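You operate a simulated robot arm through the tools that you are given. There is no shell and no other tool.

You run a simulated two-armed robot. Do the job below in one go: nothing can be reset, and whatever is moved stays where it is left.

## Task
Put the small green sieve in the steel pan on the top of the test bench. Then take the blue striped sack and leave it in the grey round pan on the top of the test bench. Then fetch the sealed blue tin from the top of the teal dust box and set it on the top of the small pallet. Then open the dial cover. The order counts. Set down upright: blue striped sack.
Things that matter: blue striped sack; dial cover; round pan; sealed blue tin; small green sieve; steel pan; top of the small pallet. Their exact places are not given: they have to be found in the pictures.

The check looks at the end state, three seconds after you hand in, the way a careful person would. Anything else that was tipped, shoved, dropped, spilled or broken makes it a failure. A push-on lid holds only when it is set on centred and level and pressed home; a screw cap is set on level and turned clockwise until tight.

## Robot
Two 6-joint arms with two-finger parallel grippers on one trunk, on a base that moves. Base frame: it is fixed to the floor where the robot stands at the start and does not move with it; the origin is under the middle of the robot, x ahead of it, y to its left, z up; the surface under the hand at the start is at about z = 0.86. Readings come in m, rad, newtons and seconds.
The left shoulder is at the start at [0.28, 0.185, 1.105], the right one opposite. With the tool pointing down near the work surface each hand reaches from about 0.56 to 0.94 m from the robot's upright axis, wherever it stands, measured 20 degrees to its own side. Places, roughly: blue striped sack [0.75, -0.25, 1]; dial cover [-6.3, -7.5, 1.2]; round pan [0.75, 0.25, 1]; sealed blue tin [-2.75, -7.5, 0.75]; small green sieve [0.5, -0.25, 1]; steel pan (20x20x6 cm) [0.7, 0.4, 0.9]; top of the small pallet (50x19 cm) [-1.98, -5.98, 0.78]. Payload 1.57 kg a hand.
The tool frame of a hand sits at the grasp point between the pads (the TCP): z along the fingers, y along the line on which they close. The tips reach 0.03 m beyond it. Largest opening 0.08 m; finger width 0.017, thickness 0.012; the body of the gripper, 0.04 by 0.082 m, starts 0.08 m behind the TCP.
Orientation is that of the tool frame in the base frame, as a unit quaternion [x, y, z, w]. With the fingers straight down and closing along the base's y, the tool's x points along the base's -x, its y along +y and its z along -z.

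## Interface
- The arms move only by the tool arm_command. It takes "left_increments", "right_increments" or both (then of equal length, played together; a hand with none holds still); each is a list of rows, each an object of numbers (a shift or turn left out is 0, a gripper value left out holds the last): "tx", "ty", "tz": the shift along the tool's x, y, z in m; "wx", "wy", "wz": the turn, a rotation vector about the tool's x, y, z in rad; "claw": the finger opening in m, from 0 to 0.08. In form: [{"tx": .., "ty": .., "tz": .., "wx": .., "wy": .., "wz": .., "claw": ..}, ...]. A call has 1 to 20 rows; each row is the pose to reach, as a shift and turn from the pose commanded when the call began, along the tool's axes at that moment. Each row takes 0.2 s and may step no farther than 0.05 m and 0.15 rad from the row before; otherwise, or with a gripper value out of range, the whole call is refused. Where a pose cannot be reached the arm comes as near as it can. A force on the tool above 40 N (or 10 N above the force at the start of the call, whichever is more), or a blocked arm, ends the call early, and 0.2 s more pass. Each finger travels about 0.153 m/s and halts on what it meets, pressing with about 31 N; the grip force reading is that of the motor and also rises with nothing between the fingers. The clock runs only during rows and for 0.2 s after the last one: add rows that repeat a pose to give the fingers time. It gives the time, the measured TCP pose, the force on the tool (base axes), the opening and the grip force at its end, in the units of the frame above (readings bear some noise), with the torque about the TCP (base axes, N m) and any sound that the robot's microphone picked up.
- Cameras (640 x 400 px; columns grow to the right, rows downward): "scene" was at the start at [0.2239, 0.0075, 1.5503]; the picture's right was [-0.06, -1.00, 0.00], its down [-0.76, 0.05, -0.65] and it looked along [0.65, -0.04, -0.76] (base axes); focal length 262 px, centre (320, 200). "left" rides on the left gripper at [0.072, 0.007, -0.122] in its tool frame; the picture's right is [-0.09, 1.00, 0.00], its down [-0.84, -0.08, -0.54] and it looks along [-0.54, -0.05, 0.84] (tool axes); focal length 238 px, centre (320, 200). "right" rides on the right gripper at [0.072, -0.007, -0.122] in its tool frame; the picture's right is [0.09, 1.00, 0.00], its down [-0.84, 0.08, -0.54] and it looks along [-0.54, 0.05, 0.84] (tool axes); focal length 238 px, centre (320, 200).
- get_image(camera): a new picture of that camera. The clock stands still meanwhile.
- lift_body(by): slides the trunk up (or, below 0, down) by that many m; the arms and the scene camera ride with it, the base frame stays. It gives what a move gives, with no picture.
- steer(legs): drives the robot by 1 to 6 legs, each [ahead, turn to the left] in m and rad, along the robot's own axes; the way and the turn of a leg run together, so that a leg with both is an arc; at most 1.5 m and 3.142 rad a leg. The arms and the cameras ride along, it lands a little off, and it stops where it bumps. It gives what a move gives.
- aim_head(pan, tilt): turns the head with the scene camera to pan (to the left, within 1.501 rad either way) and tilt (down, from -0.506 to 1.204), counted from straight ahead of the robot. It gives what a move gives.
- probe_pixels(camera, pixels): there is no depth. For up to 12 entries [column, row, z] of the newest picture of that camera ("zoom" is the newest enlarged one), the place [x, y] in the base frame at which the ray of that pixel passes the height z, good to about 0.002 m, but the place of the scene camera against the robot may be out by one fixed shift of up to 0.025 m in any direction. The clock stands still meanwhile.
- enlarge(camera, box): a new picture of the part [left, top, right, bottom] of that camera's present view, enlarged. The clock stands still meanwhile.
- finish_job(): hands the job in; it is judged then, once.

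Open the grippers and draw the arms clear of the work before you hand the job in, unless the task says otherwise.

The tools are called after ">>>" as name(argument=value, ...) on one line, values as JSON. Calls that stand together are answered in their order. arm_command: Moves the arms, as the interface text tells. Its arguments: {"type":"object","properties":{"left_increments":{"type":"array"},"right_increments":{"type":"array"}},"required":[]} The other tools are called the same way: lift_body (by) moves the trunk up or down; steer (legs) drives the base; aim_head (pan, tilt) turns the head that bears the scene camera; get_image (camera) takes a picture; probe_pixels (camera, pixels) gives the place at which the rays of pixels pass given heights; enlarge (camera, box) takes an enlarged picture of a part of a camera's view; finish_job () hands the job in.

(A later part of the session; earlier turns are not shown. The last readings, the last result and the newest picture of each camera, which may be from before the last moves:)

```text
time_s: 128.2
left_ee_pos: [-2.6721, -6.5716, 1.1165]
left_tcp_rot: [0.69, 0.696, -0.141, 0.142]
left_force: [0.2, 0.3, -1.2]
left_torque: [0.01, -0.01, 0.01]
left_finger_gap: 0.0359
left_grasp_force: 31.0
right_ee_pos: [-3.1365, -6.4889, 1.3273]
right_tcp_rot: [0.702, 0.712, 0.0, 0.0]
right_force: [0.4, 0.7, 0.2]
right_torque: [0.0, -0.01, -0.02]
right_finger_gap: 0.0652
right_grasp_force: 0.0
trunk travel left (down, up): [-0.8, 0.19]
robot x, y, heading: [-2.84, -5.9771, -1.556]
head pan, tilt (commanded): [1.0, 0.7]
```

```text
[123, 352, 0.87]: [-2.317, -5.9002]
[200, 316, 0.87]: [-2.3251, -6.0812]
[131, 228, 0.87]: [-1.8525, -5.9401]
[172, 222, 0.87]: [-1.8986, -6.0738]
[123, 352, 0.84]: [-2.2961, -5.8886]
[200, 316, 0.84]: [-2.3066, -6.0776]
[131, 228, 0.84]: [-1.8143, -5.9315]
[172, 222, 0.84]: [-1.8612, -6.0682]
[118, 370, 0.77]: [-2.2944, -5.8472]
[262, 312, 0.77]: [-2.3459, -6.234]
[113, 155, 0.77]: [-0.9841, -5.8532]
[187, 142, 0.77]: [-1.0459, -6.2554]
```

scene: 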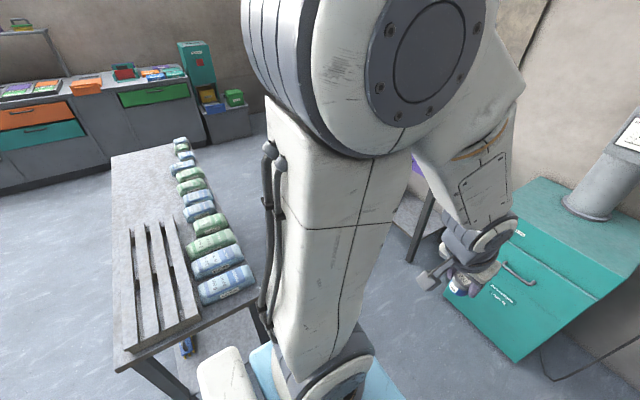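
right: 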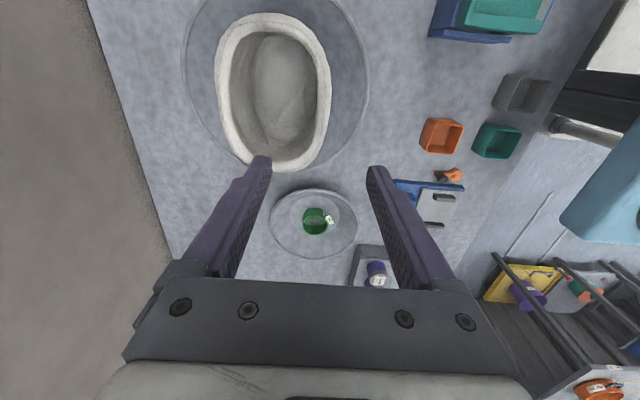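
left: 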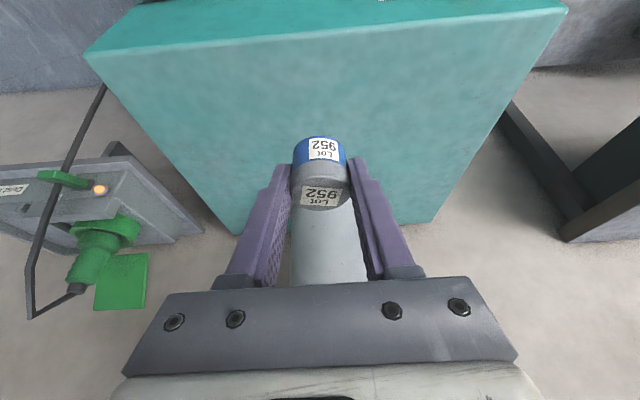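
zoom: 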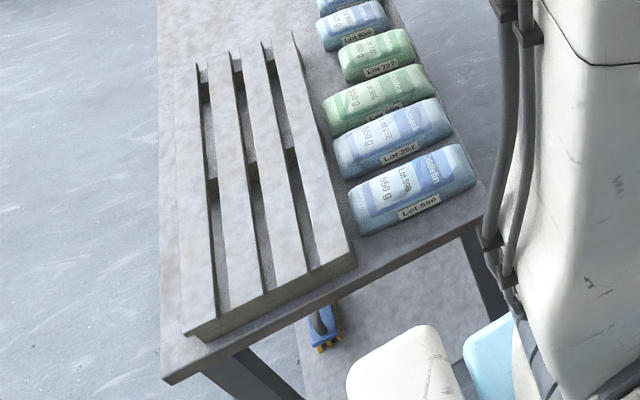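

The pallet top is at z≈0.84, spanning x≈-2.30…-1.81, y≈-5.89…-6.08. I turn left in place by 1.556 rad to face it along +x.

>>> steer(legs=[[0.0, 1.556]])

>>> aim_head(pan=-0.05, tilt=0.85)

>>> get_image(camera="scene")

>>> get_image(camera="left")

>>> get_image(camera="right")

```text
time_s: 132.5
left_ee_pos: [-2.2574, -5.8075, 1.1167]
left_tcp_rot: [-0.007, 0.98, 0.001, 0.198]
left_force: [0.4, -0.1, -1.9]
left_torque: [-0.01, 0.03, 0.01]
left_finger_gap: 0.0359
left_grasp_force: 31.3
right_ee_pos: [-2.3385, -6.2741, 1.3267]
right_tcp_rot: [-0.01, 1.0, 0.0, 0.0]
right_force: [0.7, 0.3, -1.0]
right_torque: [0.03, 0.04, -0.01]
right_finger_gap: 0.0649
right_grasp_force: 0.1
trunk travel left (down, up): [-0.8, 0.19]
robot x, y, heading: [-2.8413, -5.9861, 0.022]
head pan, tilt (commanded): [1.0, 0.7]
```

```text
time_s: 133.8
left_ee_pos: [-2.2577, -5.8077, 1.1165]
left_tcp_rot: [-0.007, 0.98, 0.001, 0.199]
left_force: [0.3, 0.1, -0.2]
left_torque: [-0.01, 0.02, 0.0]
left_finger_gap: 0.0358
left_grasp_force: 31.2
right_ee_pos: [-2.338, -6.2739, 1.3273]
right_tcp_rot: [-0.012, 1.0, 0.0, 0.001]
right_force: [-0.9, 0.2, 0.0]
right_torque: [-0.01, 0.0, -0.01]
right_finger_gap: 0.0651
right_grasp_force: 0.0
trunk travel left (down, up): [-0.8, 0.19]
robot x, y, heading: [-2.8437, -5.9853, 0.022]
head pan, tilt (commanded): [-0.051, 0.85]
```

```text
taken
```

scene: 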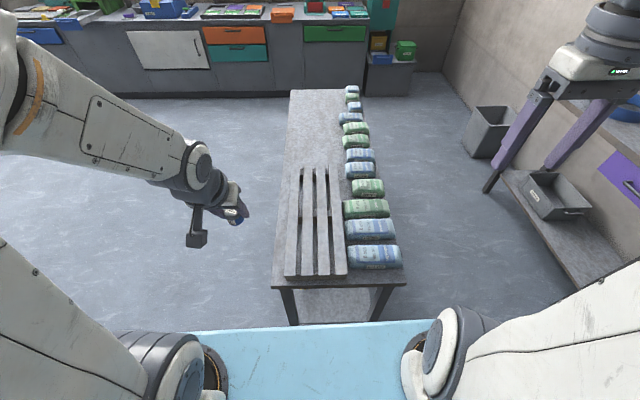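

```text
taken
```

left: 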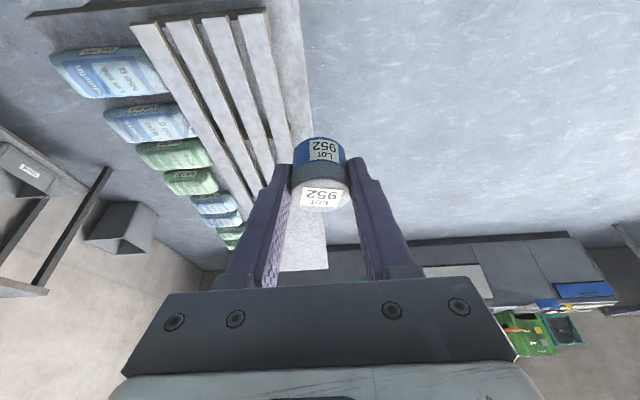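

```text
taken
```

right: 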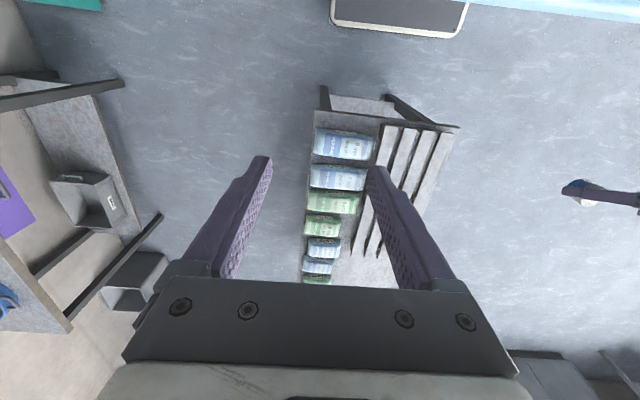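

Both hand cameras see the pallet's west end. I probe its corner points in both to triangulate the pallet's height and position.

>>> enlarge(camera="left", box=[100, 0, 340, 160])

>>> enlarge(camera="right", box=[300, 80, 480, 260])

```text
2.50 times, centred on (220, 80) of left
```

zoom: 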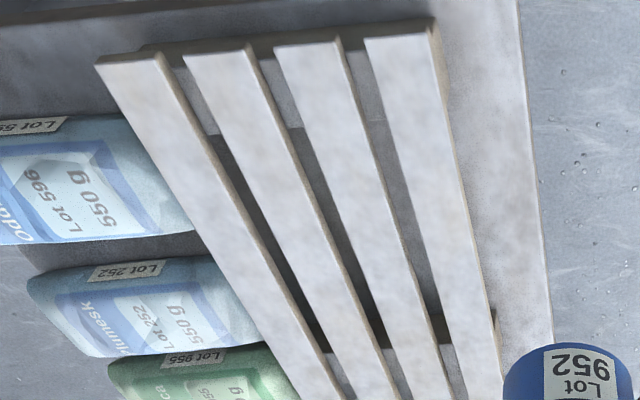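

```text
2.22 times, centred on (390, 170) of right
```

zoom: 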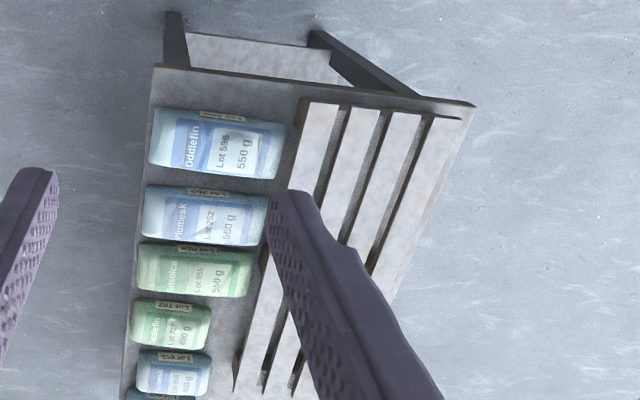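

>>> probe_pixels(camera="left", pixels=[[130.8, 25.2, 0.8], [130.8, 25.2, 0.84], [130.8, 25.2, 0.88], [264, 13.2, 0.8], [264, 13.2, 0.84], [264, 13.2, 0.88], [227.2, 16, 0.84]])

>>> probe_pixels(camera="right", pixels=[[381.9, 124.1, 0.8], [381.9, 124.1, 0.84], [381.9, 124.1, 0.88], [437.3, 131.7, 0.8], [437.3, 131.7, 0.84], [437.3, 131.7, 0.88]])

>>> probe_pixels(camera="scene", pixels=[[285, 276, 0.84], [345, 275, 0.84], [302, 168, 0.84], [338, 167, 0.84]])

```text
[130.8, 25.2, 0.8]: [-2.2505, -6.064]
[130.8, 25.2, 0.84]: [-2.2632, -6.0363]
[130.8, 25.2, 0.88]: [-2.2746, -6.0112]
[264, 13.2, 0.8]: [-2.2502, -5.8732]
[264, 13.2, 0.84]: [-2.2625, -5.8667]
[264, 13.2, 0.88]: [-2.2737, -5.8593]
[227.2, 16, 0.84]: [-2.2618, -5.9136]
```

```text
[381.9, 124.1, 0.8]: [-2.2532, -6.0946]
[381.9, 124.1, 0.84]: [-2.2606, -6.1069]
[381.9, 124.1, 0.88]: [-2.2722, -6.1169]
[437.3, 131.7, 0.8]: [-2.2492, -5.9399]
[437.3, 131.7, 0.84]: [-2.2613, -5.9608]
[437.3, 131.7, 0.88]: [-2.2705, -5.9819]
```

```text
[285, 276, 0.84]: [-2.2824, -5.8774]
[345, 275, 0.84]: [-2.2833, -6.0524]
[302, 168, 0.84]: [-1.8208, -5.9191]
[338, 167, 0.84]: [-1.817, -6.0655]
```

Both cameras and the 19 cm width put the pallet top at z≈0.78–0.79, x from -2.247 to -1.75, y from -6.08 to -5.88. I'll set the tin on the third slat around (-2.07,-5.954); first I move to ~10 cm above it.

>>> arm_command(left_increments=[{"tx": -0.0108, "ty": -0.0186, "tz": 0.0313}, {"tx": -0.0216, "ty": -0.0372, "tz": 0.0625}, {"tx": -0.0324, "ty": -0.0557, "tz": 0.0938}, {"tx": -0.0432, "ty": -0.0743, "tz": 0.125}, {"tx": -0.054, "ty": -0.0929, "tz": 0.1563}, {"tx": -0.0647, "ty": -0.1115, "tz": 0.1876}, {"tx": -0.0755, "ty": -0.13, "tz": 0.2188}, {"tx": -0.0863, "ty": -0.1486, "tz": 0.2501}, {"tx": -0.0863, "ty": -0.1486, "tz": 0.2501}])

>>> get_image(camera="left")

>>> get_image(camera="scene")

```text
time_s: 135.8
left_ee_pos: [-2.0781, -5.9536, 0.9186]
left_tcp_rot: [-0.007, 0.98, 0.002, 0.198]
left_force: [-0.1, 0.7, -1.5]
left_torque: [0.0, 0.0, -0.01]
left_finger_gap: 0.0358
left_grasp_force: 30.8
right_ee_pos: [-2.3371, -6.2728, 1.3278]
right_tcp_rot: [-0.011, 1.0, 0.001, 0.0]
right_force: [0.1, 0.1, -0.3]
right_torque: [-0.01, 0.02, 0.01]
right_finger_gap: 0.065
right_grasp_force: 0.0
trunk travel left (down, up): [-0.8, 0.19]
robot x, y, heading: [-2.844, -5.9818, 0.024]
head pan, tilt (commanded): [-0.051, 0.85]
```

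```text
taken
```

left: 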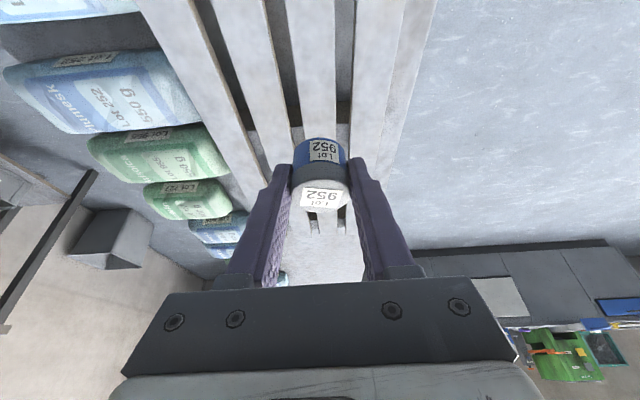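

```text
taken
```

scene: 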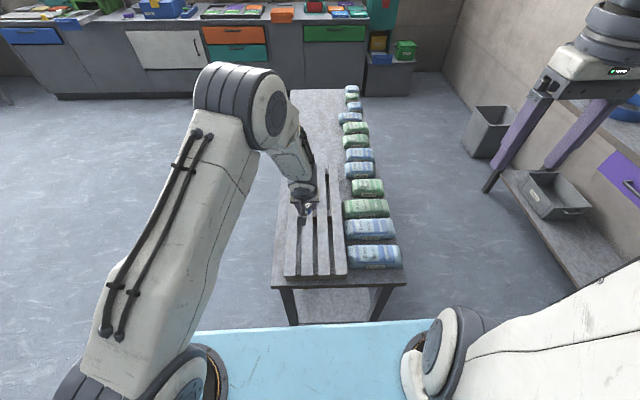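

The tin lines up with the third slat in the left camera. I lower vertically to TCP z≈0.84, then continue in small steps.

>>> arm_command(left_increments=[{"tx": 0.0117, "tz": 0.0276}, {"tx": 0.0215, "tz": 0.0507}, {"tx": 0.0293, "tz": 0.069}, {"tx": 0.0307, "tz": 0.0724}, {"tx": 0.0307, "tz": 0.0724}])

>>> get_image(camera="left")

>>> enlarge(camera="scene", box=[260, 150, 380, 250])

>>> get_image(camera="right")

```text
time_s: 137.0
left_ee_pos: [-2.0789, -5.9549, 0.8402]
left_tcp_rot: [-0.007, 0.98, 0.002, 0.199]
left_force: [-0.5, 0.5, -1.6]
left_torque: [0.03, 0.03, 0.02]
left_finger_gap: 0.036
left_grasp_force: 30.8
right_ee_pos: [-2.3371, -6.2735, 1.3288]
right_tcp_rot: [-0.012, 1.0, 0.0, 0.0]
right_force: [-0.6, 0.4, 0.1]
right_torque: [0.0, 0.03, 0.02]
right_finger_gap: 0.0651
right_grasp_force: 0.1
trunk travel left (down, up): [-0.8, 0.19]
robot x, y, heading: [-2.8459, -5.9813, 0.022]
head pan, tilt (commanded): [-0.051, 0.85]
```

```text
taken
```

left: 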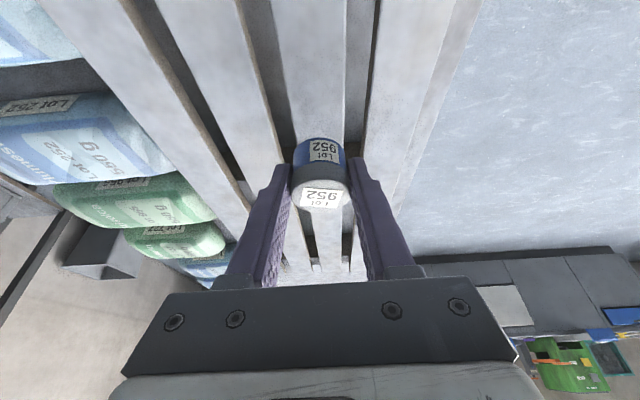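

```text
4.00 times, centred on (320, 200) of scene
```

zoom: 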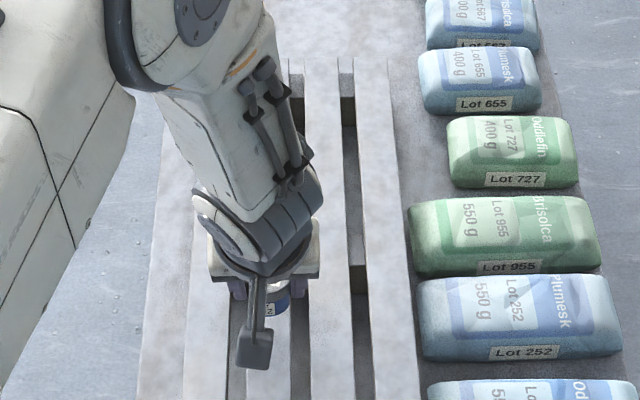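

```text
taken
```

right: 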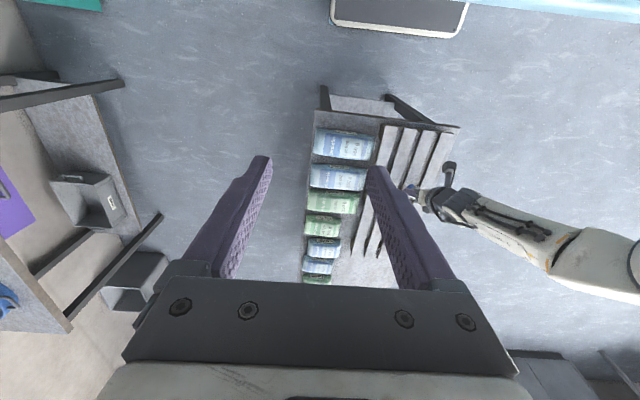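

The tin is right over slat 3's centreline. I lower 12 mm, then check force.

>>> arm_command(left_increments=[{"tx": 0.0023, "tz": 0.0055}, {"tx": 0.0047, "tz": 0.011}, {"tx": 0.0047, "tz": 0.011}])

>>> enlarge(camera="left", box=[240, 90, 400, 210])

```text
time_s: 137.8
left_ee_pos: [-2.0787, -5.9548, 0.8284]
left_tcp_rot: [-0.007, 0.98, 0.001, 0.198]
left_force: [0.0, 0.6, -1.2]
left_torque: [-0.01, 0.05, 0.01]
left_finger_gap: 0.0361
left_grasp_force: 30.6
right_ee_pos: [-2.3387, -6.2729, 1.3292]
right_tcp_rot: [-0.011, 1.0, 0.0, 0.0]
right_force: [-0.3, -0.8, -0.1]
right_torque: [0.02, -0.02, -0.02]
right_finger_gap: 0.0648
right_grasp_force: 0.1
trunk travel left (down, up): [-0.8, 0.19]
robot x, y, heading: [-2.8442, -5.9848, 0.018]
head pan, tilt (commanded): [-0.051, 0.85]
```

```text
3.33 times, centred on (320, 150) of left
```

zoom: 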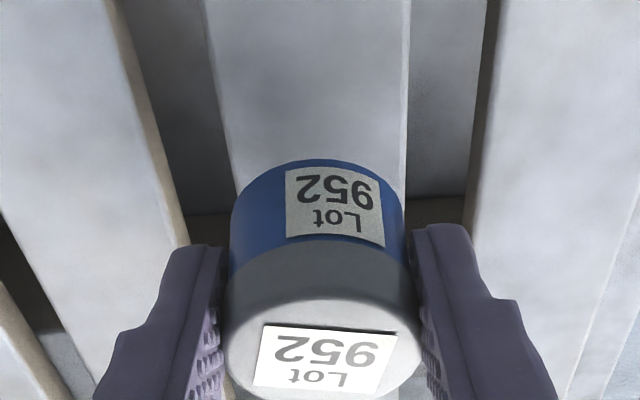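

Still free (TCP 0.828). The slat is just as wide as the tin and directly below it. I go down 4 mm at a time.

>>> arm_command(left_increments=[{"tx": 0.0008, "tz": 0.0018}, {"tx": 0.0016, "tz": 0.0037}, {"tx": 0.0016, "tz": 0.0037}])

>>> arm_command(left_increments=[{"tx": 0.0008, "tz": 0.0018}, {"tx": 0.0012, "tz": 0.0028}, {"tx": 0.0012, "tz": 0.0028}])

```text
time_s: 138.6
left_ee_pos: [-2.0781, -5.9547, 0.8246]
left_tcp_rot: [-0.007, 0.98, 0.002, 0.199]
left_force: [-0.3, -0.4, -1.2]
left_torque: [-0.02, 0.04, 0.02]
left_finger_gap: 0.0358
left_grasp_force: 30.6
right_ee_pos: [-2.3376, -6.2733, 1.3292]
right_tcp_rot: [-0.012, 1.0, 0.0, 0.0]
right_force: [-0.2, -0.1, -0.8]
right_torque: [0.0, 0.04, 0.0]
right_finger_gap: 0.0652
right_grasp_force: 0.1
trunk travel left (down, up): [-0.8, 0.19]
robot x, y, heading: [-2.8474, -5.9853, 0.022]
head pan, tilt (commanded): [-0.051, 0.85]
```

```text
time_s: 139.4
left_ee_pos: [-2.079, -5.9546, 0.8222]
left_tcp_rot: [-0.007, 0.98, 0.002, 0.2]
left_force: [0.7, 0.8, -1.5]
left_torque: [-0.03, 0.02, -0.01]
left_finger_gap: 0.036
left_grasp_force: 31.0
right_ee_pos: [-2.3378, -6.2729, 1.3289]
right_tcp_rot: [-0.011, 1.0, 0.001, 0.0]
right_force: [0.4, 0.2, -0.3]
right_torque: [0.03, 0.01, -0.02]
right_finger_gap: 0.065
right_grasp_force: 0.1
trunk travel left (down, up): [-0.8, 0.19]
robot x, y, heading: [-2.8438, -5.9837, 0.018]
head pan, tilt (commanded): [-0.051, 0.85]
```

No contact yet at TCP z 0.822. I keep lowering 3 mm at a time.

>>> arm_command(left_increments=[{"tx": 0.0008, "tz": 0.0018}, {"tx": 0.0012, "tz": 0.0028}, {"tx": 0.0012, "tz": 0.0028}])

>>> arm_command(left_increments=[{"tx": 0.0004, "tz": 0.0009}, {"tx": 0.0008, "tz": 0.0018}, {"tx": 0.0008, "tz": 0.0018}])

```text
time_s: 140.2
left_ee_pos: [-2.0793, -5.9526, 0.8193]
left_tcp_rot: [-0.007, 0.98, 0.001, 0.199]
left_force: [0.1, 0.4, -0.6]
left_torque: [0.01, 0.01, 0.0]
left_finger_gap: 0.0358
left_grasp_force: 31.2
right_ee_pos: [-2.3382, -6.2735, 1.3272]
right_tcp_rot: [-0.011, 1.0, 0.0, 0.0]
right_force: [0.1, 0.2, 0.8]
right_torque: [0.01, -0.03, 0.01]
right_finger_gap: 0.0651
right_grasp_force: 0.0
trunk travel left (down, up): [-0.8, 0.19]
robot x, y, heading: [-2.8443, -5.9817, 0.023]
head pan, tilt (commanded): [-0.051, 0.85]
```

```text
time_s: 141.0
left_ee_pos: [-2.0788, -5.9536, 0.8171]
left_tcp_rot: [-0.007, 0.98, 0.001, 0.199]
left_force: [-0.1, -0.1, -1.0]
left_torque: [0.0, 0.0, 0.01]
left_finger_gap: 0.0361
left_grasp_force: 31.7
right_ee_pos: [-2.338, -6.2745, 1.329]
right_tcp_rot: [-0.011, 1.0, 0.001, 0.0]
right_force: [0.6, -0.9, -0.8]
right_torque: [-0.03, 0.01, 0.01]
right_finger_gap: 0.0648
right_grasp_force: 0.0
trunk travel left (down, up): [-0.8, 0.19]
robot x, y, heading: [-2.843, -5.9857, 0.017]
head pan, tilt (commanded): [-0.051, 0.85]
```

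Still no contact at 0.817. Two more small 2 mm steps.

>>> arm_command(left_increments=[{"tx": 0.0004, "tz": 0.0009}, {"tx": 0.0008, "tz": 0.0018}, {"tx": 0.0008, "tz": 0.0018}])

>>> arm_command(left_increments=[{"tx": 0.0004, "tz": 0.0009}, {"tx": 0.0008, "tz": 0.0018}, {"tx": 0.0008, "tz": 0.0018}])

>>> enlarge(camera="left", box=[240, 90, 400, 210])

```text
time_s: 141.8
left_ee_pos: [-2.0794, -5.9535, 0.8148]
left_tcp_rot: [-0.008, 0.98, 0.002, 0.198]
left_force: [0.4, 0.1, -1.4]
left_torque: [-0.01, 0.0, -0.01]
left_finger_gap: 0.0358
left_grasp_force: 30.9
right_ee_pos: [-2.3377, -6.2729, 1.3275]
right_tcp_rot: [-0.011, 1.0, 0.001, 0.001]
right_force: [-0.4, 0.0, 0.1]
right_torque: [0.02, 0.01, -0.02]
right_finger_gap: 0.0651
right_grasp_force: 0.1
trunk travel left (down, up): [-0.8, 0.19]
robot x, y, heading: [-2.843, -5.9816, 0.02]
head pan, tilt (commanded): [-0.051, 0.85]
```

```text
time_s: 142.6
left_ee_pos: [-2.08, -5.9543, 0.8141]
left_tcp_rot: [-0.007, 0.98, 0.001, 0.201]
left_force: [-4.7, 3.7, 15.7]
left_torque: [-0.13, 0.11, -0.07]
left_finger_gap: 0.0359
left_grasp_force: 30.8
right_ee_pos: [-2.3398, -6.2724, 1.3292]
right_tcp_rot: [-0.011, 1.0, 0.0, -0.001]
right_force: [-0.1, 0.2, -0.5]
right_torque: [0.02, -0.02, -0.01]
right_finger_gap: 0.065
right_grasp_force: 0.1
trunk travel left (down, up): [-0.8, 0.19]
robot x, y, heading: [-2.8428, -5.9838, 0.021]
head pan, tilt (commanded): [-0.051, 0.85]
```

```text
3.33 times, centred on (320, 150) of left
```

zoom: 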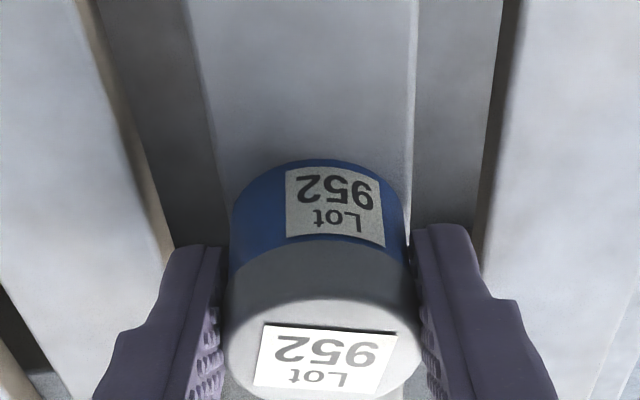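

Contact at 16 N as predicted (pallet top ≈0.78). I ease up 1 mm and open the fingers to 0.05.

>>> arm_command(left_increments=[{"tx": -0.0004, "tz": -0.0009}, {"tx": -0.0004, "tz": -0.0009, "claw": 0.042}, {"tx": -0.0004, "tz": -0.0009, "claw": 0.05}, {"tx": -0.0004, "tz": -0.0009, "claw": 0.05}])

>>> get_image(camera="left")

```text
time_s: 143.6
left_ee_pos: [-2.0801, -5.9533, 0.8141]
left_tcp_rot: [-0.007, 0.98, 0.001, 0.199]
left_force: [1.7, -1.2, -1.5]
left_torque: [-0.01, -0.02, 0.0]
left_finger_gap: 0.0503
left_grasp_force: 0.1
right_ee_pos: [-2.3371, -6.2735, 1.3282]
right_tcp_rot: [-0.011, 1.0, 0.0, -0.001]
right_force: [0.4, 0.3, -0.8]
right_torque: [0.0, -0.01, 0.0]
right_finger_gap: 0.065
right_grasp_force: 0.1
trunk travel left (down, up): [-0.8, 0.19]
robot x, y, heading: [-2.8468, -5.9809, 0.024]
head pan, tilt (commanded): [-0.051, 0.85]
```

```text
taken
```

left: 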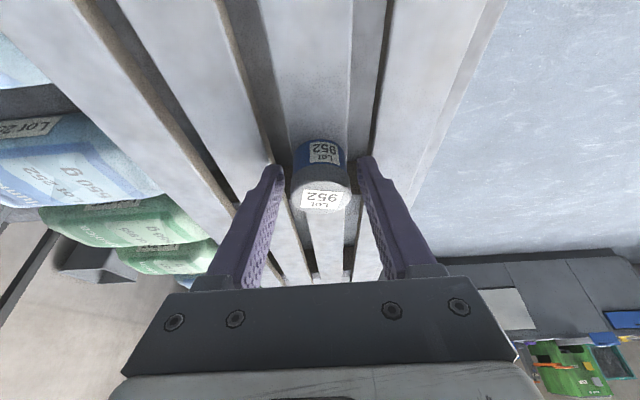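

The tin is released and standing. I withdraw along the tool axis, back and up.

>>> arm_command(left_increments=[{"tz": -0.015}, {"tz": -0.045}, {"tz": -0.085}, {"tz": -0.13}, {"tz": -0.175}, {"tz": -0.22}, {"tz": -0.22}])

>>> get_image(camera="left")

>>> enlarge(camera="scene", box=[240, 130, 400, 290])

```text
time_s: 145.2
left_ee_pos: [-2.1671, -5.9563, 1.0153]
left_tcp_rot: [-0.007, 0.98, 0.002, 0.199]
left_force: [-0.2, -0.1, 0.2]
left_torque: [-0.04, -0.03, 0.02]
left_finger_gap: 0.0498
left_grasp_force: 0.1
right_ee_pos: [-2.3383, -6.274, 1.3283]
right_tcp_rot: [-0.011, 1.0, 0.0, 0.0]
right_force: [-0.3, 0.0, 0.2]
right_torque: [0.0, -0.03, 0.04]
right_finger_gap: 0.065
right_grasp_force: 0.1
trunk travel left (down, up): [-0.8, 0.19]
robot x, y, heading: [-2.8439, -5.9815, 0.018]
head pan, tilt (commanded): [-0.051, 0.85]
```

```text
taken
```

left: 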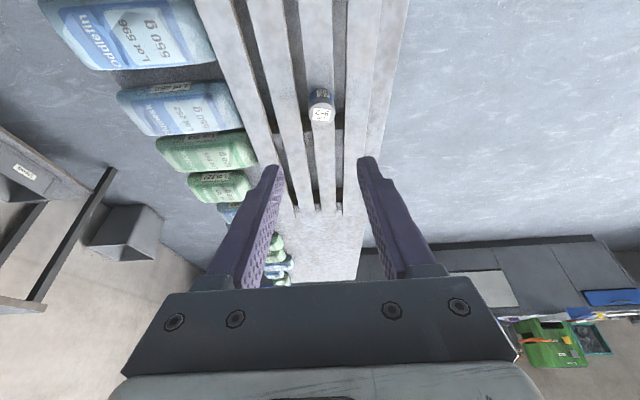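

```text
2.50 times, centred on (320, 210) of scene
```

zoom: 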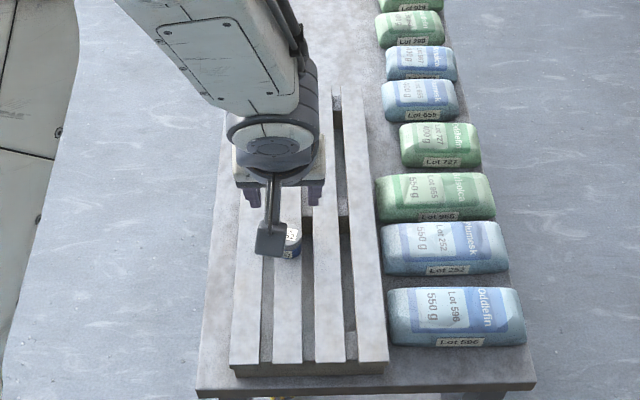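

The tin stands on the slat and nothing else was touched. I bring the left hand back to a neutral, straight-down pose for driving, then look toward the dial box.

>>> arm_command(left_increments=[{"tx": 0.0, "ty": 0.01, "tz": -0.035, "wy": 0.036}, {"tx": 0.004, "ty": 0.03, "tz": -0.07, "wy": 0.072}, {"tx": 0.008, "ty": 0.058, "tz": -0.105, "wy": 0.11}, {"tx": 0.012, "ty": 0.087, "tz": -0.138, "wy": 0.146}, {"tx": 0.016, "ty": 0.116, "tz": -0.17, "wy": 0.182}, {"tx": 0.02, "ty": 0.145, "tz": -0.203, "wy": 0.22}, {"tx": 0.024, "ty": 0.174, "tz": -0.235, "wy": 0.255}, {"tx": 0.028, "ty": 0.203, "tz": -0.267, "wy": 0.29}, {"tx": 0.032, "ty": 0.232, "tz": -0.3, "wy": 0.33}, {"tx": 0.037, "ty": 0.26, "tz": -0.33, "wy": 0.365}, {"tx": 0.0418, "ty": 0.288, "tz": -0.36, "wy": 0.4}, {"tx": 0.0418, "ty": 0.288, "tz": -0.36, "wy": 0.4}])

>>> aim_head(pan=-1.5, tilt=0.4)

>>> get_image(camera="scene")

```text
time_s: 147.8
left_ee_pos: [-2.3488, -5.6686, 1.3283]
left_tcp_rot: [-0.007, 1.0, -0.001, 0.0]
left_force: [-0.3, -0.6, -0.4]
left_torque: [-0.01, -0.01, 0.0]
left_finger_gap: 0.0502
left_grasp_force: 0.0
right_ee_pos: [-2.337, -6.272, 1.3271]
right_tcp_rot: [-0.011, 1.0, 0.001, 0.0]
right_force: [0.6, -0.1, -0.1]
right_torque: [0.01, 0.0, 0.0]
right_finger_gap: 0.065
right_grasp_force: 0.0
trunk travel left (down, up): [-0.8, 0.19]
robot x, y, heading: [-2.8454, -5.9832, 0.022]
head pan, tilt (commanded): [-0.051, 0.85]
```

```text
time_s: 149.3
left_ee_pos: [-2.348, -5.6686, 1.3291]
left_tcp_rot: [-0.007, 1.0, -0.001, 0.0]
left_force: [0.5, 0.2, 0.0]
left_torque: [0.02, -0.01, 0.01]
left_finger_gap: 0.0501
left_grasp_force: 0.1
right_ee_pos: [-2.3366, -6.273, 1.3279]
right_tcp_rot: [-0.012, 1.0, 0.001, -0.001]
right_force: [0.2, -0.1, 0.8]
right_torque: [0.02, 0.0, 0.04]
right_finger_gap: 0.0652
right_grasp_force: 0.1
trunk travel left (down, up): [-0.8, 0.19]
robot x, y, heading: [-2.8451, -5.9836, 0.02]
head pan, tilt (commanded): [-1.499, 0.4]
```

```text
taken
```

scene: 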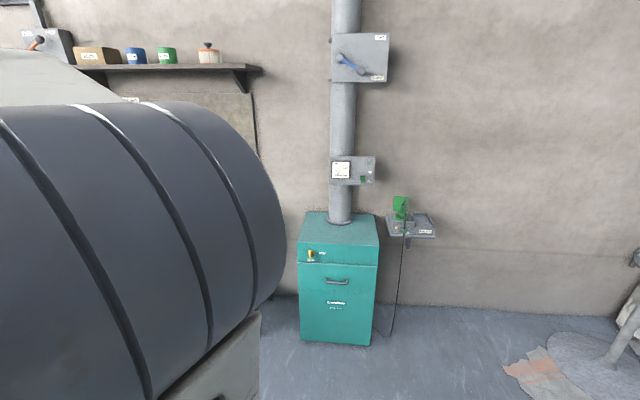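

I turn right to face south-west toward the control box and look over the way there.

>>> steer(legs=[[0.0, -2.6]])

>>> aim_head(pan=0.0, tilt=0.35)

>>> get_image(camera="scene")

```text
time_s: 155.9
left_ee_pos: [-3.1147, -6.5037, 1.3302]
left_tcp_rot: [0.964, 0.267, 0.0, 0.0]
left_force: [0.1, 0.0, -0.4]
left_torque: [-0.04, 0.0, 0.04]
left_finger_gap: 0.05
left_grasp_force: 0.1
right_ee_pos: [-3.4274, -5.9887, 1.3289]
right_tcp_rot: [0.962, 0.271, 0.0, 0.0]
right_force: [0.7, -0.5, -0.6]
right_torque: [0.02, -0.01, -0.02]
right_finger_gap: 0.0652
right_grasp_force: 0.2
trunk travel left (down, up): [-0.8, 0.19]
robot x, y, heading: [-2.8448, -5.9825, -2.593]
head pan, tilt (commanded): [-1.499, 0.4]
```

```text
time_s: 157.5
left_ee_pos: [-3.1162, -6.5049, 1.3303]
left_tcp_rot: [0.963, 0.269, 0.001, 0.0]
left_force: [-0.2, 0.6, 0.8]
left_torque: [0.01, 0.0, -0.01]
left_finger_gap: 0.05
left_grasp_force: 0.1
right_ee_pos: [-3.4275, -5.9878, 1.3266]
right_tcp_rot: [0.963, 0.271, 0.0, 0.0]
right_force: [-0.4, 0.9, -0.5]
right_torque: [0.0, 0.01, 0.0]
right_finger_gap: 0.065
right_grasp_force: 0.1
trunk travel left (down, up): [-0.8, 0.19]
robot x, y, heading: [-2.8459, -5.9819, -2.591]
head pan, tilt (commanded): [0.0, 0.351]
```

```text
taken
```

scene: 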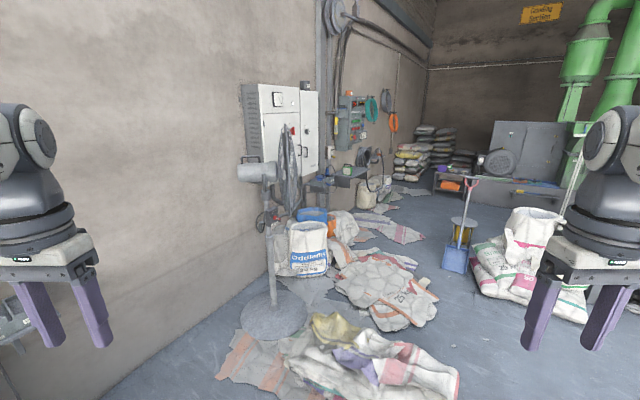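

I probe the floor positions of the sacks, shovel and pile to plan a clear route to in front of the control box.

>>> probe_pixels(camera="scene", pixels=[[458, 385, 0.0], [395, 330, 0.0], [438, 295, 0.0], [415, 265, 0.0], [423, 240, 0.0], [375, 210, 0.0], [445, 272, 0.0], [468, 262, 0.0], [475, 275, 0.0], [510, 310, 0.0], [590, 322, 0.0], [300, 275, 0.0]])

>>> enlarge(camera="scene", box=[230, 70, 480, 230])

>>> enlarge(camera="scene", box=[220, 180, 540, 400])

```text
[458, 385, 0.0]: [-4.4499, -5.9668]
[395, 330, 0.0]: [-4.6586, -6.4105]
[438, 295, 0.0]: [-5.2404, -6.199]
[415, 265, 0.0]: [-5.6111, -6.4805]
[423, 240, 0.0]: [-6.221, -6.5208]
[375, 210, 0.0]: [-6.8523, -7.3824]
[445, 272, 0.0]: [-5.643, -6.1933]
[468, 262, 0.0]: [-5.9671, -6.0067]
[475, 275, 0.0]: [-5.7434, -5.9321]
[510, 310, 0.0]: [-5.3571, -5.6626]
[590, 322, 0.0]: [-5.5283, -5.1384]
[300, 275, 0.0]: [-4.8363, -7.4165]
```

```text
2.50 times, centred on (355, 150) of scene
```

zoom: 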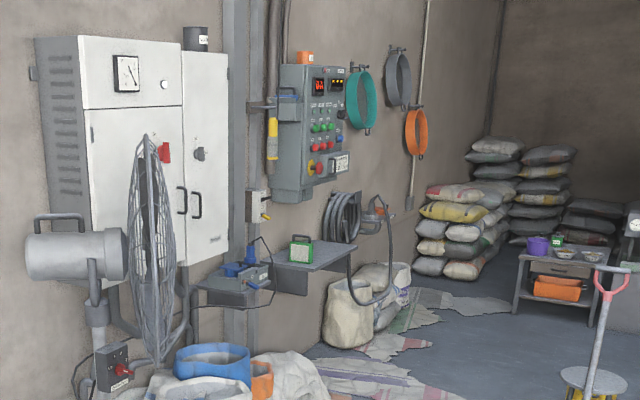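

```text
1.82 times, centred on (380, 290) of scene
```

zoom: 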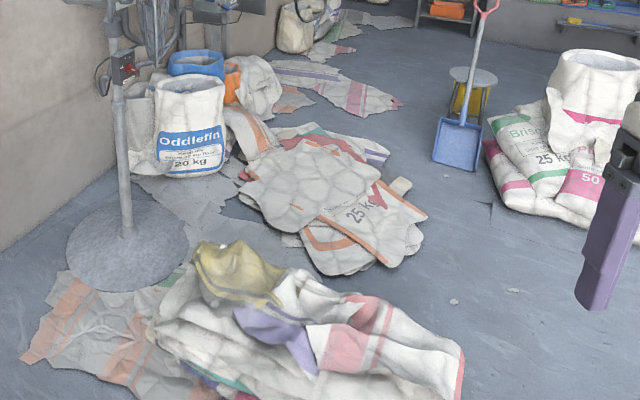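

The control box with the dial is beyond the loose sacks, with the shovel and bag pile to the right. I drive along the free strip north of the sacks to about (-4.2,-5.48) for a closer look.

>>> steer(legs=[[0.0, -0.9], [1.4, 0.0]])

>>> aim_head(pan=0.7, tilt=0.4)

>>> get_image(camera="scene")

>>> enlarge(camera="scene", box=[200, 60, 420, 230])

```text
time_s: 166.8
left_ee_pos: [-4.7548, -5.6527, 1.3292]
left_tcp_rot: [0.987, -0.163, 0.0, 0.0]
left_force: [-0.7, -0.3, 0.6]
left_torque: [-0.03, 0.02, -0.01]
left_finger_gap: 0.05
left_grasp_force: 0.2
right_ee_pos: [-4.563, -5.0803, 1.3286]
right_tcp_rot: [0.987, -0.159, 0.0, 0.0]
right_force: [0.8, -0.1, 0.1]
right_torque: [0.03, 0.0, -0.01]
right_finger_gap: 0.0649
right_grasp_force: 0.1
trunk travel left (down, up): [-0.8, 0.19]
robot x, y, heading: [-4.1786, -5.5228, 2.824]
head pan, tilt (commanded): [0.0, 0.351]
```

```text
time_s: 167.9
left_ee_pos: [-4.7549, -5.6536, 1.3301]
left_tcp_rot: [0.987, -0.161, 0.001, 0.0]
left_force: [0.2, -0.2, -0.2]
left_torque: [0.02, -0.03, 0.01]
left_finger_gap: 0.05
left_grasp_force: 0.0
right_ee_pos: [-4.5617, -5.0825, 1.3272]
right_tcp_rot: [0.987, -0.159, 0.0, 0.0]
right_force: [0.1, 0.2, 0.2]
right_torque: [-0.02, -0.04, -0.02]
right_finger_gap: 0.0651
right_grasp_force: 0.1
trunk travel left (down, up): [-0.8, 0.19]
robot x, y, heading: [-4.183, -5.5238, 2.825]
head pan, tilt (commanded): [0.7, 0.4]
```

```text
taken
```

scene: 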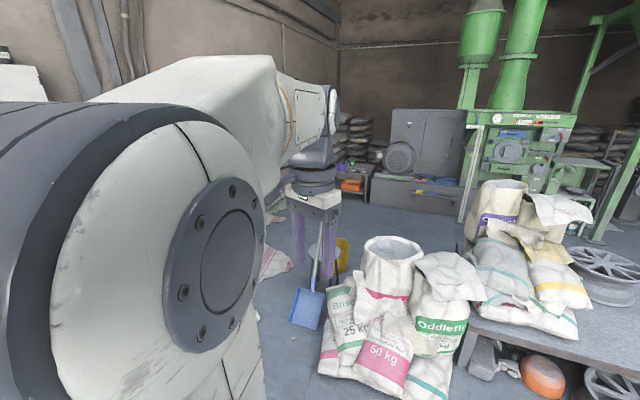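

```text
2.35 times, centred on (310, 145) of scene
```

zoom: 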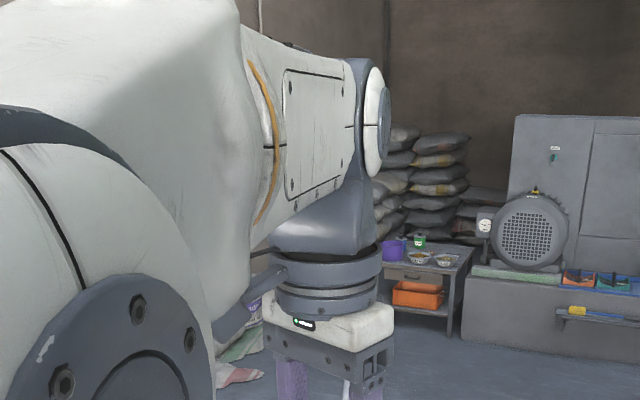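

My own left arm blocks the view. I turn left to face the control box directly.

>>> steer(legs=[[0.0, 1.05]])

>>> aim_head(pan=0.0, tilt=0.4)

>>> get_image(camera="scene")

>>> enlarge(camera="scene", box=[240, 30, 420, 180])

```text
time_s: 170.9
left_ee_pos: [-4.3691, -6.0812, 1.3299]
left_tcp_rot: [0.94, 0.341, 0.0, 0.0]
left_force: [0.0, -1.6, 0.8]
left_torque: [0.02, 0.01, -0.03]
left_finger_gap: 0.0498
left_grasp_force: 0.1
right_ee_pos: [-4.7579, -5.6176, 1.3281]
right_tcp_rot: [0.939, 0.345, 0.001, 0.0]
right_force: [0.6, -0.7, -0.3]
right_torque: [0.01, 0.04, 0.01]
right_finger_gap: 0.0652
right_grasp_force: 0.1
trunk travel left (down, up): [-0.8, 0.19]
robot x, y, heading: [-4.183, -5.5242, -2.44]
head pan, tilt (commanded): [0.7, 0.4]
```

```text
time_s: 172.0
left_ee_pos: [-4.3696, -6.081, 1.3309]
left_tcp_rot: [0.94, 0.342, 0.0, 0.0]
left_force: [0.4, 0.5, 0.1]
left_torque: [-0.02, 0.05, 0.02]
left_finger_gap: 0.0498
left_grasp_force: 0.0
right_ee_pos: [-4.7577, -5.6177, 1.3274]
right_tcp_rot: [0.939, 0.344, 0.002, 0.0]
right_force: [0.4, 0.4, -0.6]
right_torque: [0.02, 0.0, -0.01]
right_finger_gap: 0.0648
right_grasp_force: 0.0
trunk travel left (down, up): [-0.8, 0.19]
robot x, y, heading: [-4.179, -5.5207, -2.436]
head pan, tilt (commanded): [0.0, 0.4]
```

```text
taken
```

scene: 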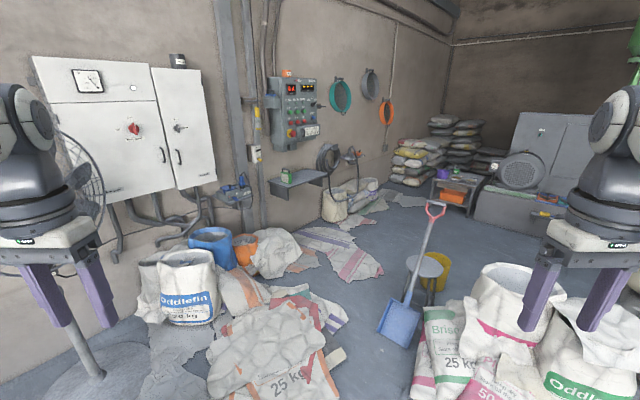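

```text
2.67 times, centred on (330, 105) of scene
```

zoom: 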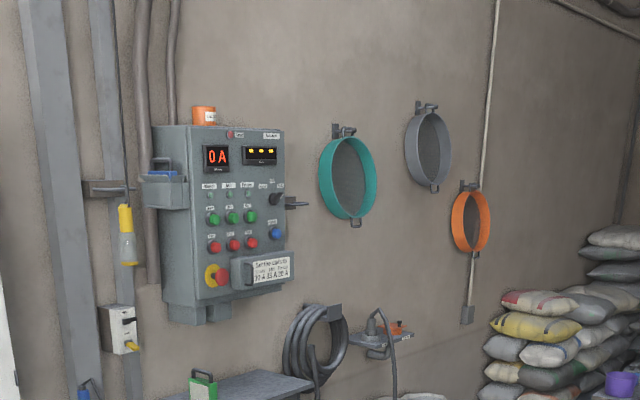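

The control box shows a grey cover with a label and a handle at its lower right (zoom (263,272)) - likely the dial cover. I probe the floor obstacles from here to find a standing spot.

>>> probe_pixels(camera="scene", pixels=[[300, 230, 0.0], [365, 230, 0.0], [383, 272, 0.0], [345, 283, 0.0], [300, 250, 0.0], [345, 322, 0.0], [328, 290, 0.0], [342, 365, 0.0], [378, 335, 0.0], [405, 347, 0.0], [415, 320, 0.0], [412, 395, 0.0]])

>>> probe_pixels(camera="scene", pixels=[[420, 275, 0.4], [345, 220, 0.0], [380, 190, 0.3], [270, 185, 0.75], [325, 172, 0.75], [440, 290, 0.0], [395, 205, 0.0], [430, 205, 0.0], [470, 215, 0.0], [420, 270, 0.0], [448, 235, 0.0]])

>>> enlarge(camera="scene", box=[280, 180, 480, 400])

>>> enlarge(camera="scene", box=[275, 70, 335, 150])

```text
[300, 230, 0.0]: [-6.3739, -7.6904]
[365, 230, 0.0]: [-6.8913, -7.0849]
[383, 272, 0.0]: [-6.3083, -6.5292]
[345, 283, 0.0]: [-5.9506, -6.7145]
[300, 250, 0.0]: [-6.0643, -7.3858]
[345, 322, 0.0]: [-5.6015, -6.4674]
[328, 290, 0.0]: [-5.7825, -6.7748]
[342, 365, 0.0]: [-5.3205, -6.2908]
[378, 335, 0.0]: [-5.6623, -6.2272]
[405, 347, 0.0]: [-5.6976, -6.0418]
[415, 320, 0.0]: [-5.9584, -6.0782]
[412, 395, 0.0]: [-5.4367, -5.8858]
```

```text
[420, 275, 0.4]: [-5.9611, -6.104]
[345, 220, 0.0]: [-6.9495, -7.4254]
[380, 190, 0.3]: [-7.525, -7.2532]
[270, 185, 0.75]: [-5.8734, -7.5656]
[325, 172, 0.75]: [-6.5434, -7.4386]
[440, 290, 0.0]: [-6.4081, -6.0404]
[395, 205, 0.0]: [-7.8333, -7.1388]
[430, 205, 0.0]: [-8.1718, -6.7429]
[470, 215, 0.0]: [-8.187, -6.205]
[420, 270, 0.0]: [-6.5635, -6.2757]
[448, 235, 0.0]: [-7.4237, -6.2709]
```

```text
1.82 times, centred on (380, 290) of scene
```

zoom: 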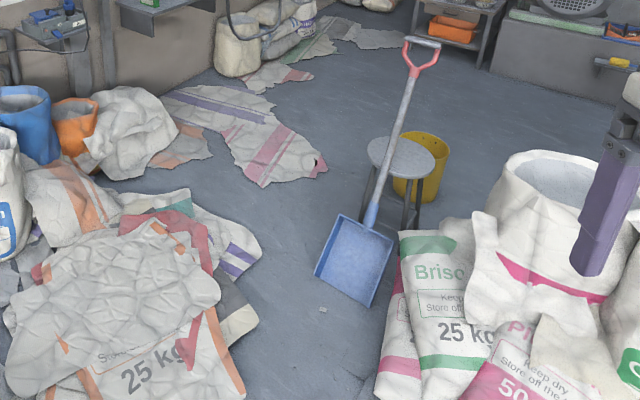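

```text
5.00 times, centred on (305, 110) of scene
```

zoom: 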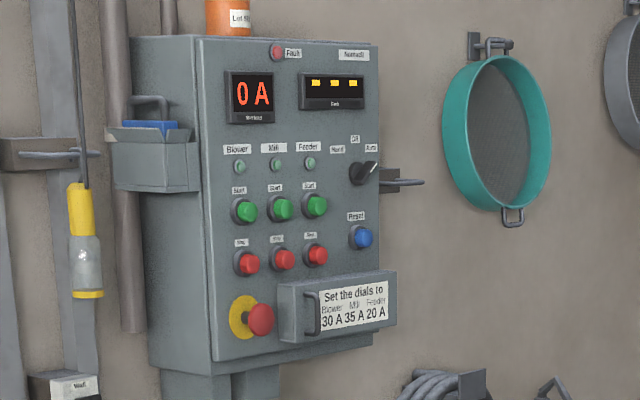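

The cover is a box-like flap labelled "Set the dials to…" with a vertical handle at its left edge, so its hinge should be on the right. Before squeezing through the gap I check my base's footprint by looking straight down at both sides.

>>> aim_head(pan=1.5, tilt=1.2)

>>> get_image(camera="scene")

>>> aim_head(pan=0.0, tilt=1.2)

>>> get_image(camera="scene")

>>> get_image(camera="left")

>>> get_image(camera="right")

```text
time_s: 173.6
left_ee_pos: [-4.3698, -6.0807, 1.3297]
left_tcp_rot: [0.94, 0.341, 0.0, 0.0]
left_force: [-0.2, 0.5, 0.7]
left_torque: [0.0, 0.0, 0.01]
left_finger_gap: 0.0499
left_grasp_force: 0.1
right_ee_pos: [-4.7581, -5.6178, 1.327]
right_tcp_rot: [0.939, 0.344, 0.0, 0.0]
right_force: [-0.3, 0.2, -0.2]
right_torque: [0.01, 0.01, -0.01]
right_finger_gap: 0.065
right_grasp_force: 0.0
trunk travel left (down, up): [-0.8, 0.19]
robot x, y, heading: [-4.1815, -5.5251, -2.437]
head pan, tilt (commanded): [1.499, 1.201]
```

```text
taken
```

scene: 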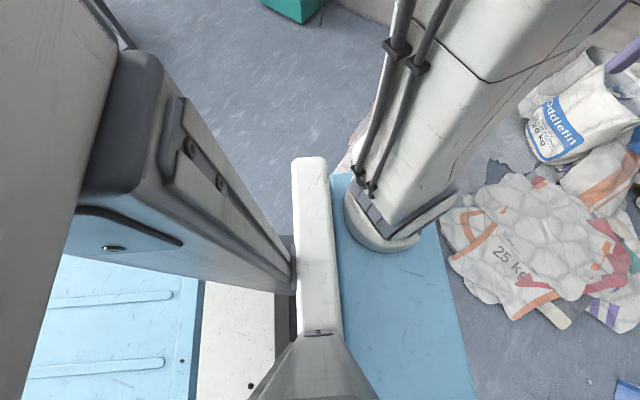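

```text
time_s: 175.2
left_ee_pos: [-4.3695, -6.0809, 1.3309]
left_tcp_rot: [0.94, 0.341, 0.0, 0.0]
left_force: [0.3, -0.1, -1.1]
left_torque: [-0.01, -0.03, -0.01]
left_finger_gap: 0.0499
left_grasp_force: 0.2
right_ee_pos: [-4.758, -5.618, 1.328]
right_tcp_rot: [0.939, 0.344, 0.0, 0.0]
right_force: [-0.8, -0.2, -0.5]
right_torque: [-0.02, -0.01, 0.02]
right_finger_gap: 0.0651
right_grasp_force: 0.1
trunk travel left (down, up): [-0.8, 0.19]
robot x, y, heading: [-4.1842, -5.523, -2.431]
head pan, tilt (commanded): [0.0, 1.201]
```

```text
taken
```

scene: 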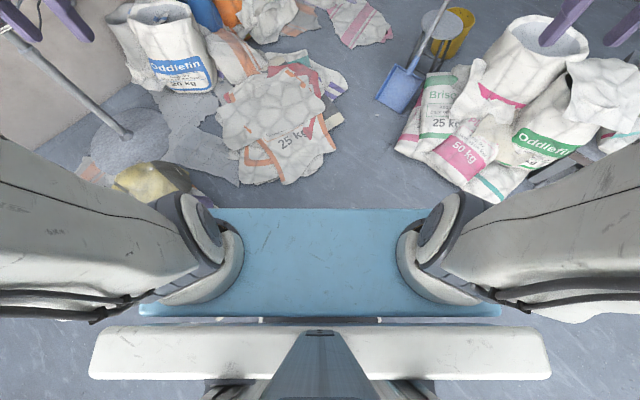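

```text
taken
```

left: 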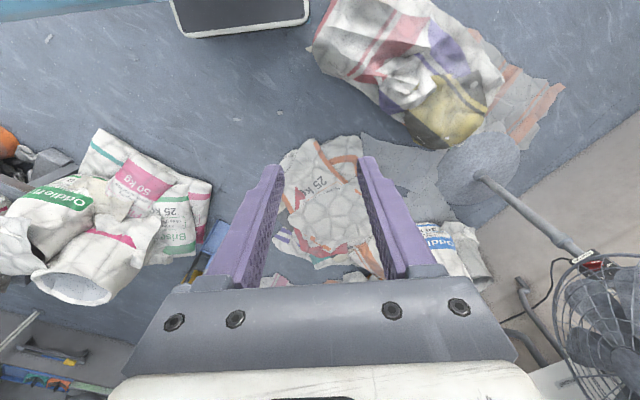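

```text
taken
```

right: 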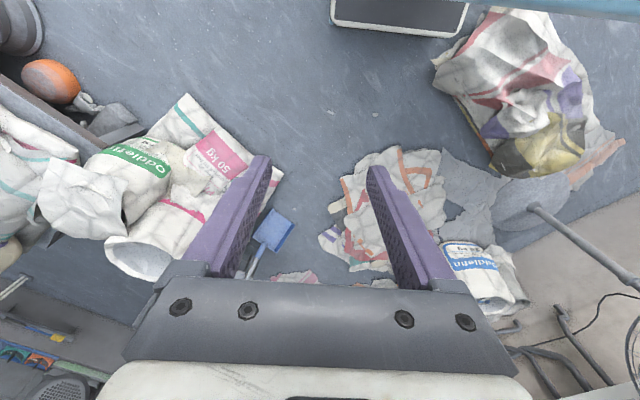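

The wrist views show my base's front edge (white-bordered plate). I probe its corners to learn the footprint, along with the gap's obstacles.

>>> probe_pixels(camera="left", pixels=[[180, 37, 0.2], [307, 22, 0.2], [180, 37, 0.4], [307, 22, 0.4], [212, 200, 0.0], [205, 270, 0.0], [275, 235, 0.0], [290, 285, 0.0], [330, 140, 0.0], [283, 160, 0.0], [205, 185, 0.0]])

>>> probe_pixels(camera="right", pixels=[[333, 22, 0.2], [463, 37, 0.2], [333, 22, 0.4], [463, 37, 0.4], [280, 180, 0.0], [292, 222, 0.0], [250, 245, 0.0], [262, 262, 0.0], [320, 240, 0.0], [330, 210, 0.0], [345, 175, 0.0], [278, 278, 0.0]])

```text
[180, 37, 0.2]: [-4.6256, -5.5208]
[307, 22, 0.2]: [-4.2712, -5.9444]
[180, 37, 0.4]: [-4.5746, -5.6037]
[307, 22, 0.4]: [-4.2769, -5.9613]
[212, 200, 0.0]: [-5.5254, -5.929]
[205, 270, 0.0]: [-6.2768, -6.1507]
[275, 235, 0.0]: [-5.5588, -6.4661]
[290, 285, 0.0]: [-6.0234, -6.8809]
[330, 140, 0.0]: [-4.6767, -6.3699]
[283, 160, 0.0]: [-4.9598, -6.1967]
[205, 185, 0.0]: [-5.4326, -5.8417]
```

```text
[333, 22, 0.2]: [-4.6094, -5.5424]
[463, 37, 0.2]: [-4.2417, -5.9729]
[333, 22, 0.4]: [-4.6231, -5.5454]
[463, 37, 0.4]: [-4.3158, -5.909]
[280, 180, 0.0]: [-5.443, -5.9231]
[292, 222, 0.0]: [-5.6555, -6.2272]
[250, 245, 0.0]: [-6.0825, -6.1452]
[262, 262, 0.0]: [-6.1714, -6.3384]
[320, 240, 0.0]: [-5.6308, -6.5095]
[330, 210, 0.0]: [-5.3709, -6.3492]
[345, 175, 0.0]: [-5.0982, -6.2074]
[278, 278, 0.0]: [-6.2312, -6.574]
```

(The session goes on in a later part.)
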